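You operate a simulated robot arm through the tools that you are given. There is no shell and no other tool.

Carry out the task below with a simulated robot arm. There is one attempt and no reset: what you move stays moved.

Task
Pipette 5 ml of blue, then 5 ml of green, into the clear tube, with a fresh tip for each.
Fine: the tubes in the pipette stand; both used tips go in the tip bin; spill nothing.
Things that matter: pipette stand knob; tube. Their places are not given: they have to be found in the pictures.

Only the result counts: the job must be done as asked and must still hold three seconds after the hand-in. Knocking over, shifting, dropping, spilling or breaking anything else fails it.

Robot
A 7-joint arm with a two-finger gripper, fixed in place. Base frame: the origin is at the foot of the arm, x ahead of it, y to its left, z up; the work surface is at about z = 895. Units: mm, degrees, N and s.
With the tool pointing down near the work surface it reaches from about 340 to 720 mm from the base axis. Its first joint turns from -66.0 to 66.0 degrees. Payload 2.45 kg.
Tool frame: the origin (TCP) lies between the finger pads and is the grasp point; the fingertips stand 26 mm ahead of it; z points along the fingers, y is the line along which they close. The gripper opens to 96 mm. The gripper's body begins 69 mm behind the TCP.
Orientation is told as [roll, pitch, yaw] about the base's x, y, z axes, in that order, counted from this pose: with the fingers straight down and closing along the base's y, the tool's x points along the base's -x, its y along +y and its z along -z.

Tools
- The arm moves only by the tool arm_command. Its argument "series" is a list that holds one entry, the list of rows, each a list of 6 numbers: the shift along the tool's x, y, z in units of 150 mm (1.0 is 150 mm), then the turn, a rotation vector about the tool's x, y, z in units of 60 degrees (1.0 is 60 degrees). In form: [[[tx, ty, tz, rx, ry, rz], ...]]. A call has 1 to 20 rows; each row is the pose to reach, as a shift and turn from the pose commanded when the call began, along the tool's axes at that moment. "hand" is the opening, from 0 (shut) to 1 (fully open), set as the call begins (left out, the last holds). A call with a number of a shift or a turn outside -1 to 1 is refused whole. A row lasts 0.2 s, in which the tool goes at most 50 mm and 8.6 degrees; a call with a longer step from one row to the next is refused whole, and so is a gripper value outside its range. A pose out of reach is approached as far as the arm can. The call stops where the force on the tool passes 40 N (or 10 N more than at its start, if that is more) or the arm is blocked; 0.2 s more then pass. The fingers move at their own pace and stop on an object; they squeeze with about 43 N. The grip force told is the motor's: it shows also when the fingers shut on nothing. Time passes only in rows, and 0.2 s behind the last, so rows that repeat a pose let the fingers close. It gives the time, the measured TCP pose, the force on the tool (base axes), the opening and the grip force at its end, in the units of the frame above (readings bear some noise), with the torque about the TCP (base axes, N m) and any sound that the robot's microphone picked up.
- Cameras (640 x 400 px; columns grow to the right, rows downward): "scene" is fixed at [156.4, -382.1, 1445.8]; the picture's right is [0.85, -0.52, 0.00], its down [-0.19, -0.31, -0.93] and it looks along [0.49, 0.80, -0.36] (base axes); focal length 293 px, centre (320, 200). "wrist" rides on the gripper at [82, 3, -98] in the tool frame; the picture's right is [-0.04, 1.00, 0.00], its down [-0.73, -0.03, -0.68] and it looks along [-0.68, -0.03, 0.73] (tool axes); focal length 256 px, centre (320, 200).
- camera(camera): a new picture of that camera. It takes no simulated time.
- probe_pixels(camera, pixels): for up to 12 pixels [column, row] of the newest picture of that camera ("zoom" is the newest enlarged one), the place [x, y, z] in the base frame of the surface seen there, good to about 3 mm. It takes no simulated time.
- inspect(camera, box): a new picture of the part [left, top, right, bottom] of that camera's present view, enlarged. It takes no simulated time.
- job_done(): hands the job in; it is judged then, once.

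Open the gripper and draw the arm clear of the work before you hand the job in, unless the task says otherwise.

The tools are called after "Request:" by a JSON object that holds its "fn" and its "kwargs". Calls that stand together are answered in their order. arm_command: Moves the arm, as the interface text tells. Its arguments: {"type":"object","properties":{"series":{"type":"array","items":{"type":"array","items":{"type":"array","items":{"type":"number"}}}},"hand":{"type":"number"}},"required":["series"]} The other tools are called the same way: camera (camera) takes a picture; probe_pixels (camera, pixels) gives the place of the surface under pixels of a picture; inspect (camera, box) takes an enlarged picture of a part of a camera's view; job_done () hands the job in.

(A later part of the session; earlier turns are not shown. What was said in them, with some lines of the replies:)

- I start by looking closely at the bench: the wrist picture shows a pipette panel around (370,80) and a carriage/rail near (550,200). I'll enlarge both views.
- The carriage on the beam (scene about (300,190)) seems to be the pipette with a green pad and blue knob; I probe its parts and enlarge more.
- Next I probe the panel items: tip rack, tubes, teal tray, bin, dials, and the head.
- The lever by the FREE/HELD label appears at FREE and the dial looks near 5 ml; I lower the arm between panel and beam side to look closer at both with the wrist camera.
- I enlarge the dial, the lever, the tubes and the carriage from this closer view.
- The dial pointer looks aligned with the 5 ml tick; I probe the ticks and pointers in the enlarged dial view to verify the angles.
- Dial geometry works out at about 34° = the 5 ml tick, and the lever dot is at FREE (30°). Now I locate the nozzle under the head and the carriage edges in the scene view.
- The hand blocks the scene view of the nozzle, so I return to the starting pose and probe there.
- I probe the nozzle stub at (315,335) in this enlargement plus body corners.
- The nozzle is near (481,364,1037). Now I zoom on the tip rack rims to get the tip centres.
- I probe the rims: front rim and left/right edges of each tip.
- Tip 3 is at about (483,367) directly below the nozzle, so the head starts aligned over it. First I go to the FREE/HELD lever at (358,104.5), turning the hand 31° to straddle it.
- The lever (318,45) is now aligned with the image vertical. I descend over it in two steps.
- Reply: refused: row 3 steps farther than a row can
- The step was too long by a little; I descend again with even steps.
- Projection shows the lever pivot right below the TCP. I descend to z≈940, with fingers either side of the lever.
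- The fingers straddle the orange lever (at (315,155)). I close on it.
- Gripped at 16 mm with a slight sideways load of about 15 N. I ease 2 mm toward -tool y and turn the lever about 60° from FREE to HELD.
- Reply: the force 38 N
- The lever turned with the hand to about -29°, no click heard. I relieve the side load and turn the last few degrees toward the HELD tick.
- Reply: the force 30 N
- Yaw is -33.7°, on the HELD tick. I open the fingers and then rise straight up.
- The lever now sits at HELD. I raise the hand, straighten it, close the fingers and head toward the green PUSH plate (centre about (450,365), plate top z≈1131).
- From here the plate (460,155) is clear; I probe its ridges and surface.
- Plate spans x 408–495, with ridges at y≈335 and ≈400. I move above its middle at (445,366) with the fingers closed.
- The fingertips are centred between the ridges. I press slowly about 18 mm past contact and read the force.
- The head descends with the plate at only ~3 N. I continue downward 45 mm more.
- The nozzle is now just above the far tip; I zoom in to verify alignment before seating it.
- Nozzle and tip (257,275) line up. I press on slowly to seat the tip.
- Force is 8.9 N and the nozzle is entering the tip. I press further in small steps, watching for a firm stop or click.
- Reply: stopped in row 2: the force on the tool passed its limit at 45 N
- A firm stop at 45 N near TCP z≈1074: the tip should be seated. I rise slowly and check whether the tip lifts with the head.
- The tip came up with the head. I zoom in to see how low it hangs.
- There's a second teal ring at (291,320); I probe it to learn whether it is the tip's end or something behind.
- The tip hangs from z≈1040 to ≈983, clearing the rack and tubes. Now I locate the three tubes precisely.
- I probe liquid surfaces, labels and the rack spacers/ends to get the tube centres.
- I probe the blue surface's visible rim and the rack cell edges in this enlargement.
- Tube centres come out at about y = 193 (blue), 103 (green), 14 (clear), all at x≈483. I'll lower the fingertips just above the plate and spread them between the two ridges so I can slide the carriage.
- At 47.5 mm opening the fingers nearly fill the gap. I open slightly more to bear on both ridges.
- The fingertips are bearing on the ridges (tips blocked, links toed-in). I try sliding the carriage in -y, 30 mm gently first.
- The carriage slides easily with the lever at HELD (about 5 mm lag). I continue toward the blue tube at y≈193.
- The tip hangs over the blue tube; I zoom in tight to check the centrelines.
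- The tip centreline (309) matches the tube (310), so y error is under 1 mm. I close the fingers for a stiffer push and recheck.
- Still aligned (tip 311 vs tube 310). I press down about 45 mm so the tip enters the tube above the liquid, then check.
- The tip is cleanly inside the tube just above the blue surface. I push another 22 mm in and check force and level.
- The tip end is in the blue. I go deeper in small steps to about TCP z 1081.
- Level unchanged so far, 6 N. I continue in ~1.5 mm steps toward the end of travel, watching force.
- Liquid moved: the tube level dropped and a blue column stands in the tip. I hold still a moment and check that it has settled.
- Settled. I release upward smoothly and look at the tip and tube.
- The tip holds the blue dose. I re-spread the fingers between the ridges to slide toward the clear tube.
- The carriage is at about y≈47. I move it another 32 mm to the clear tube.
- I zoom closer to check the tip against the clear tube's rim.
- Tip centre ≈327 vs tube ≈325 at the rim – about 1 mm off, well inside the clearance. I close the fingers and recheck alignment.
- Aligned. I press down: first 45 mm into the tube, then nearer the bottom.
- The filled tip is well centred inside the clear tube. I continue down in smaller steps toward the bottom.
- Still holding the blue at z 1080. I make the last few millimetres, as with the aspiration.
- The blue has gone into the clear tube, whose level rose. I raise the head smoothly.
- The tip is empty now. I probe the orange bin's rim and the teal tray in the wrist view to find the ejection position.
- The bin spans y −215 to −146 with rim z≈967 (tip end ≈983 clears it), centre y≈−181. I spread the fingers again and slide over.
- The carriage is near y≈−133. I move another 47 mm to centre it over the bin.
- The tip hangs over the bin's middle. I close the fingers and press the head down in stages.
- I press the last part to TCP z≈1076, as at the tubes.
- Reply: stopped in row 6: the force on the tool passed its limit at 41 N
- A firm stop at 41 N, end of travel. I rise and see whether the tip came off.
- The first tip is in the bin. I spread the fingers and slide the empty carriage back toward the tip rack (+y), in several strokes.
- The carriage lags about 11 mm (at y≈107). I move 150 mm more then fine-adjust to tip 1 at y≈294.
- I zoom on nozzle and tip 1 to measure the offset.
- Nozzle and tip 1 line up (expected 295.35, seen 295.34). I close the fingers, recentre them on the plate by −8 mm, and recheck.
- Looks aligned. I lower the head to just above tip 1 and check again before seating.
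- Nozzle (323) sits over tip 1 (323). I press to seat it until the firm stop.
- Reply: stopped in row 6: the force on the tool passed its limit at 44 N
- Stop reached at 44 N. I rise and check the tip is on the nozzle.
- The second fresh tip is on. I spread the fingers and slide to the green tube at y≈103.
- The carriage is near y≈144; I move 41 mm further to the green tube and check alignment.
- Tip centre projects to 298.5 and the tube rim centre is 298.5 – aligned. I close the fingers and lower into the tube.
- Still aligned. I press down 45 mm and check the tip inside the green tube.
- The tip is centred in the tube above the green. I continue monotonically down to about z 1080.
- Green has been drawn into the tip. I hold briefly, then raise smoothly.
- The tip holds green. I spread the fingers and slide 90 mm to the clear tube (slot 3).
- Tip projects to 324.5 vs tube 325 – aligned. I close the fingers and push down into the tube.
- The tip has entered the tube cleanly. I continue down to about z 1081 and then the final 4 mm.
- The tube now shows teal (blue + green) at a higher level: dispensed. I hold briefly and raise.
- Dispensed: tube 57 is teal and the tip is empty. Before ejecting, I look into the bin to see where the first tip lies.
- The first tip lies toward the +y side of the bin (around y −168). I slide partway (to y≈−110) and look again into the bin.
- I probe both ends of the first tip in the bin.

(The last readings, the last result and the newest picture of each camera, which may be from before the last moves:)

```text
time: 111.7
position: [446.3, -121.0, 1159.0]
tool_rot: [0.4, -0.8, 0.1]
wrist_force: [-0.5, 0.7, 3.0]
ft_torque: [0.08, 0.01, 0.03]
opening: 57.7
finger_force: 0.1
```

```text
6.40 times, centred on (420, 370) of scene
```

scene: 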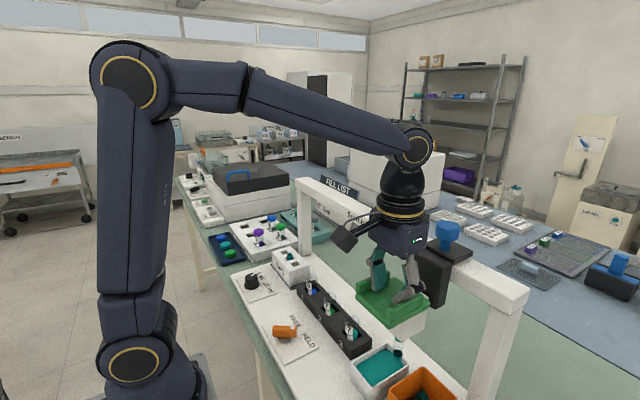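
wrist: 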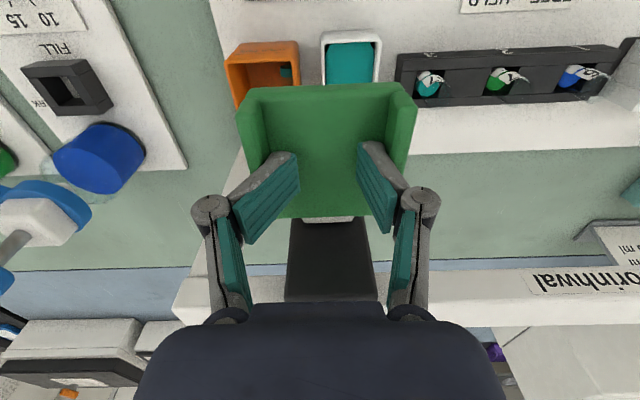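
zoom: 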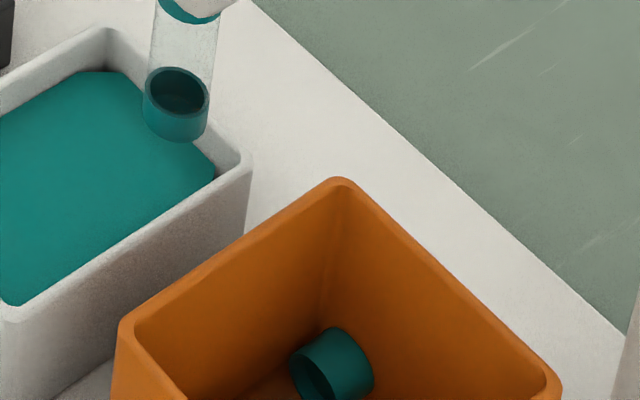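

The first tip lies along x at y≈−162 to −172, so I'll eject the second at y≈−190, clear of it.

Request:
{"fn": "arm_command", "kwargs": {"series": [[[0, -0.03, 0, 0, 0, 0], [0, -0.08, 0, 0, 0, 0], [0, -0.15, 0, 0, 0, 0], [0, -0.23, 0, 0, 0, 0], [0, -0.31, 0, 0, 0, 0], [0, -0.38, 0, 0, 0, 0], [0, -0.43, 0, 0, 0, 0], [0, -0.455, 0, 0, 0, 0], [0, -0.46, 0, 0, 0, 0], [0, -0.46, 0, 0, 0, 0]]]}}

Request:
{"fn": "camera", "kwargs": {"camera": "wrist"}}

Request:
{"fn": "inspect", "kwargs": {"camera": "scene", "box": [360, 300, 520, 400]}}

```text
time: 113.9
position: [445.5, -191.5, 1157.6]
tool_rot: [0.4, -0.8, 0.0]
wrist_force: [0.7, 1.4, 2.9]
ft_torque: [0.13, 0.02, -0.06]
opening: 57.5
finger_force: 0.0
```

```text
taken
```

wrist: 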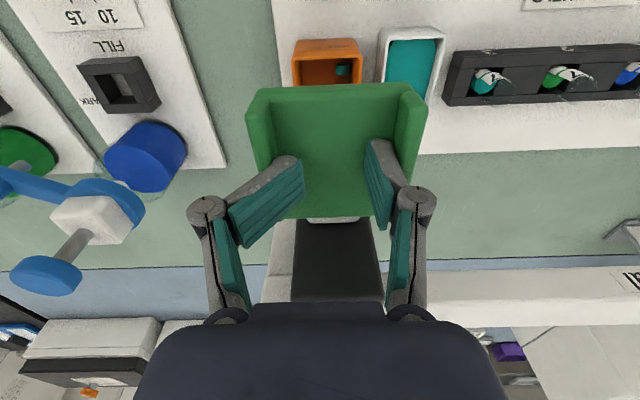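

```text
4.00 times, centred on (440, 350) of scene
```

zoom: 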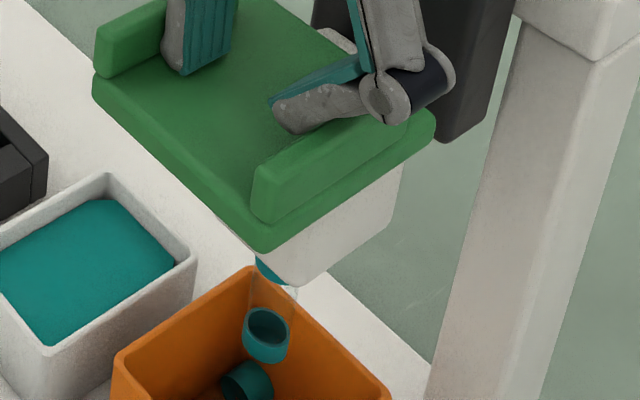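

The carriage is at its rail end near y≈−182, the same place as before; the tip there just clears the first. I recentre the hand, close the fingers and press.

Request:
{"fn": "arm_command", "kwargs": {"series": [[[0, 0.03, 0, 0, 0, 0], [0, 0.06, 0, 0, 0, 0], [0, 0.06, 0, 0, 0, 0], [0, 0.06, 0, 0, 0, 0], [0, 0.06, 0, 0, 0, 0], [0, 0.06, 0, 0, 0, 0]]], "hand": 0}}

Request:
{"fn": "camera", "kwargs": {"camera": "wrist"}}

Request:
{"fn": "inspect", "kwargs": {"camera": "scene", "box": [360, 300, 520, 400]}}

```text
time: 115.3
position: [445.6, -181.2, 1160.3]
tool_rot: [0.5, -0.6, 0.0]
wrist_force: [-0.2, 0.5, -0.2]
ft_torque: [0.02, 0.03, 0.01]
opening: 0.1
finger_force: 28.4
```

```text
taken
```

wrist: 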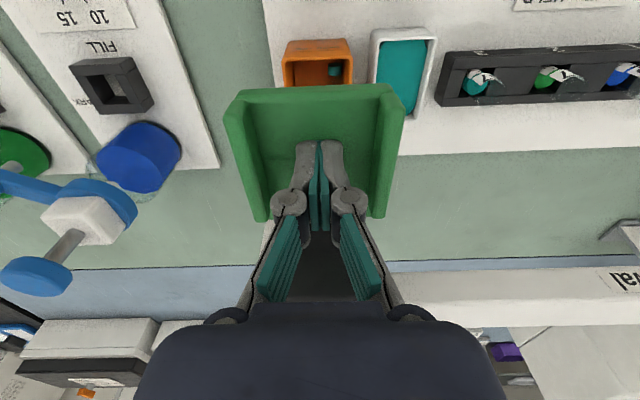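

```text
4.00 times, centred on (440, 350) of scene
```

zoom: 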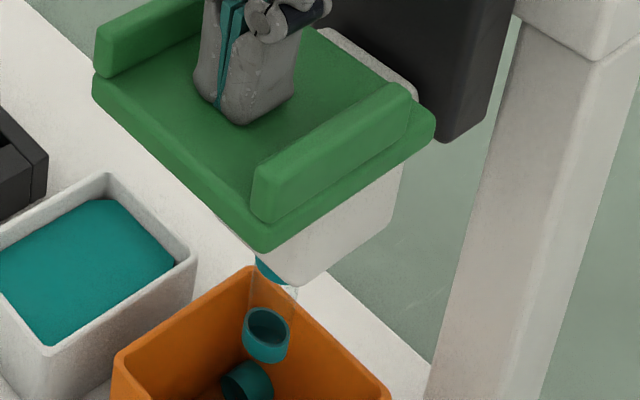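

I press the head down over the bin, slowing near the end of travel.

Request:
{"fn": "arm_command", "kwargs": {"series": [[[0, 0, 0.05, 0, 0, 0], [0, 0, 0.11, 0, 0, 0], [0, 0, 0.17, 0, 0, 0], [0, 0, 0.23, 0, 0, 0], [0, 0, 0.29, 0, 0, 0], [0, 0, 0.35, 0, 0, 0], [0, 0, 0.41, 0, 0, 0], [0, 0, 0.46, 0, 0, 0], [0, 0, 0.5, 0, 0, 0], [0, 0, 0.53, 0, 0, 0], [0, 0, 0.55, 0, 0, 0], [0, 0, 0.565, 0, 0, 0]]]}}

Request:
{"fn": "arm_command", "kwargs": {"series": [[[0, 0, -0.03, 0, 0, 0], [0, 0, -0.08, 0, 0, 0], [0, 0, -0.14, 0, 0, 0], [0, 0, -0.2, 0, 0, 0], [0, 0, -0.26, 0, 0, 0], [0, 0, -0.32, 0, 0, 0], [0, 0, -0.38, 0, 0, 0], [0, 0, -0.44, 0, 0, 0], [0, 0, -0.5, 0, 0, 0], [0, 0, -0.54, 0, 0, 0], [0, 0, -0.56, 0, 0, 0], [0, 0, -0.56, 0, 0, 0]]]}}

Request:
{"fn": "inspect", "kwargs": {"camera": "scene", "box": [360, 300, 520, 400]}}

```text
time: 117.8
position: [446.1, -181.0, 1078.9]
tool_rot: [0.4, -0.9, 0.1]
wrist_force: [-6.9, 0.8, 13.2]
ft_torque: [0.04, 0.29, -0.05]
opening: 5.9
finger_force: 28.5
stopped in row 12: the force on the tool passed its limit at 45 N (the readings are from after the stop); the commanded pose is now the measured one
```

```text
time: 120.4
position: [445.9, -181.7, 1162.2]
tool_rot: [0.4, -0.9, 0.0]
wrist_force: [0.8, 0.2, -0.2]
ft_torque: [0.02, 0.0, -0.01]
opening: 0.1
finger_force: 28.2
```

```text
4.00 times, centred on (440, 350) of scene
```

zoom: 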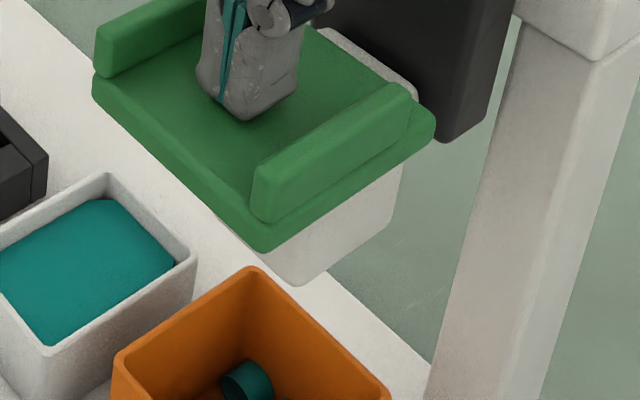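

The tip left the nozzle. I lift the hand well clear and look into the bin and over the bench.

Request:
{"fn": "arm_command", "kwargs": {"series": [[[0, 0, -0.2, 0, 0, 0], [0, 0, -0.5, 0, 0, 0], [0.1, 0, -0.8, 0, 0, 0], [0.3, 0.1, -1.0, 0, 0, 0], [0.5, 0.3, -1.0, 0, 0, 0], [0.6, 0.55, -1.0, 0, 0, 0], [0.6, 0.8, -1.0, 0, 0, 0], [0.6, 0.8, -1.0, 0, 0, 0]]], "hand": 0}}

Request:
{"fn": "camera", "kwargs": {"camera": "wrist"}}

Request:
{"fn": "camera", "kwargs": {"camera": "scene"}}

```text
time: 122.2
position: [354.4, -60.1, 1310.7]
tool_rot: [0.3, -1.0, 0.1]
wrist_force: [0.3, 0.2, -0.6]
ft_torque: [0.0, 0.01, -0.03]
opening: 0.0
finger_force: 28.5
```

```text
taken
```

wrist: 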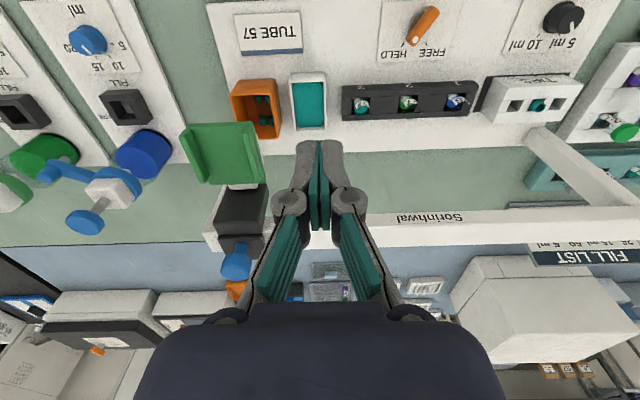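

```text
taken
```

scene: 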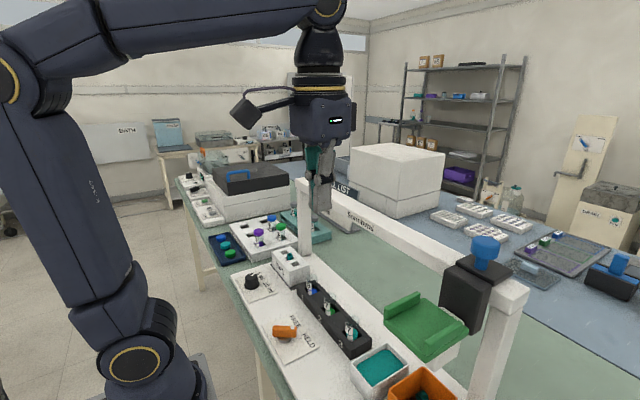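

I check the bin contents and the tubes up close.

Request:
{"fn": "inspect", "kwargs": {"camera": "wrist", "box": [210, 60, 350, 150]}}

Request:
{"fn": "inspect", "kwargs": {"camera": "wrist", "box": [330, 0, 500, 125]}}

Request:
{"fn": "inspect", "kwargs": {"camera": "scene", "box": [296, 265, 376, 350]}}

Request:
{"fn": "inspect", "kwargs": {"camera": "scene", "box": [350, 320, 480, 400]}}

```text
4.44 times, centred on (280, 105) of wrist
```

zoom: 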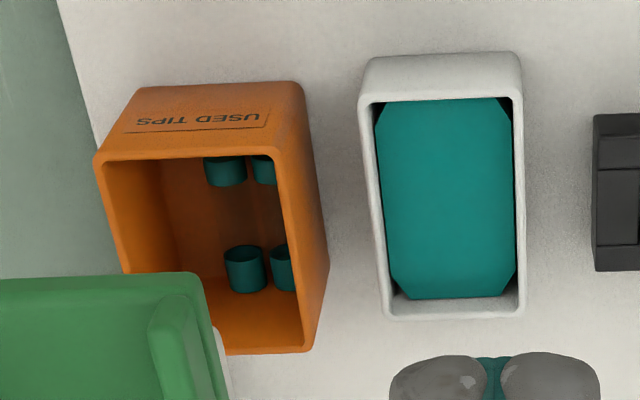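

```text
3.20 times, centred on (415, 62) of wrist
```

zoom: 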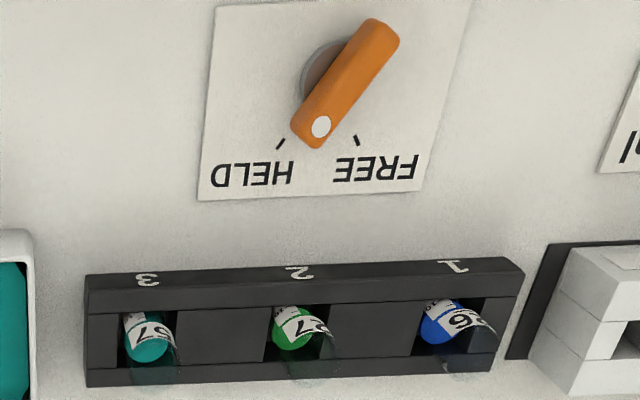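

```text
4.71 times, centred on (336, 308) of scene
```

zoom: 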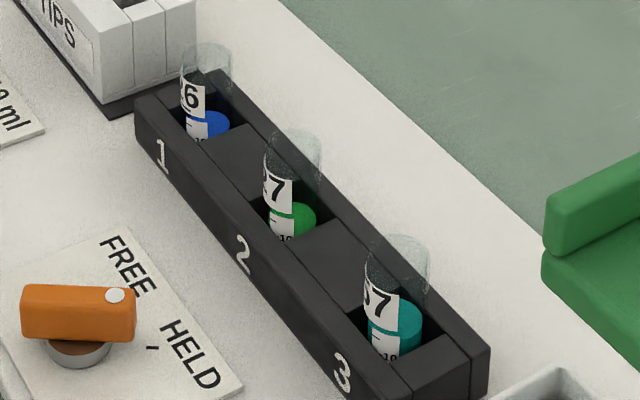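

```text
4.92 times, centred on (415, 360) of scene
```

zoom: 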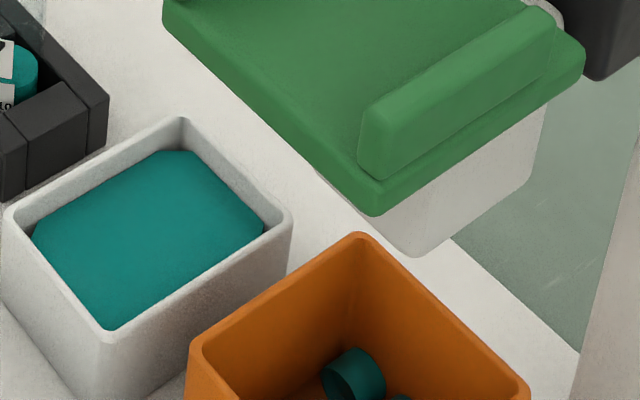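

Both tips lie in the bin, and tube 57 is teal. I probe the liquid levels as a last check and open the gripper clear of everything.

Request:
{"fn": "inspect", "kwargs": {"camera": "scene", "box": [296, 265, 376, 350]}}

Request:
{"fn": "probe_pixels", "kwargs": {"camera": "zoom", "pixels": [[216, 118], [222, 124], [303, 212], [308, 222], [408, 312], [414, 318]]}}

Request:
{"fn": "arm_command", "kwargs": {"series": [[[0, 0, -0.1, 0, 0, 0], [0, 0, -0.2, 0, 0, 0], [0, 0, -0.2, 0, 0, 0], [0, 0, -0.2, 0, 0, 0], [0, 0, -0.2, 0, 0, 0], [0, 0, -0.2, 0, 0, 0]]], "hand": 1}}

```text
4.71 times, centred on (336, 308) of scene
```

zoom: 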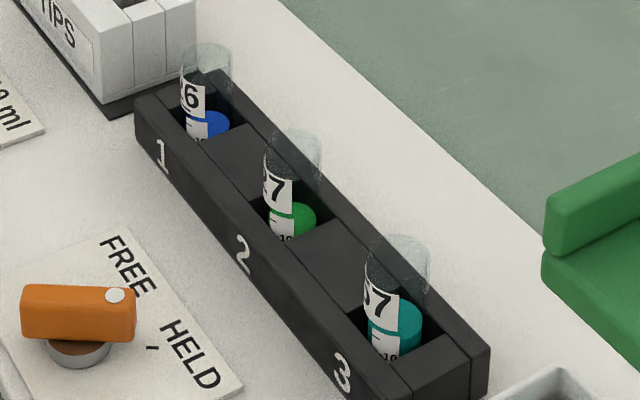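

```text
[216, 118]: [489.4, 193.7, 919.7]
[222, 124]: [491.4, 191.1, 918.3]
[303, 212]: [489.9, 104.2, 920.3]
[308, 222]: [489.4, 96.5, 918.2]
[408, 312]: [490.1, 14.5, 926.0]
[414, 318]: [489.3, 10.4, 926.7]
```

```text
time: 123.6
position: [354.2, -60.4, 1341.4]
tool_rot: [0.4, -1.0, 0.0]
wrist_force: [-0.5, -0.5, -0.1]
ft_torque: [-0.01, 0.03, 0.02]
opening: 96.0
finger_force: 0.0
```

The levels fit: blue and green dropped from about z 927 to 918–920, and tube 57 rose from about 909 to 926. The gripper is open and the arm is clear, so I hand the job in.

Request:
{"fn": "job_done", "kwargs": {}}

```text
The job is handed in.
```

I pipetted one 5 ml dose of blue and then one of green into the clear tube (57), using a fresh tip for each. The job is handed in; I haven't seen the judging result.

- **Volumes:** The dial was already on 5 ml, so I didn't touch it. The blue and green levels dropped from about z 927 to 918–920. Tube 57 rose from about 909 to 926, which fits 10 ml added. Its liquid is now teal, matching the colour pad in the white box.
- **Tips:** Both used tips are lying in the orange bin. One unused tip is left in the rack.
- **Tubes:** All three are still in the pipette stand, and I saw no drips or spills.
- **Stand lever:** I turned the orange lever from FREE to HELD before starting and left it there. The task didn't mention it; I took it to be the tube clamp, but I didn't confirm that.
- **Pipette carriage:** It is parked over the bin at the end of its rail, instead of over the tip rack where it started.
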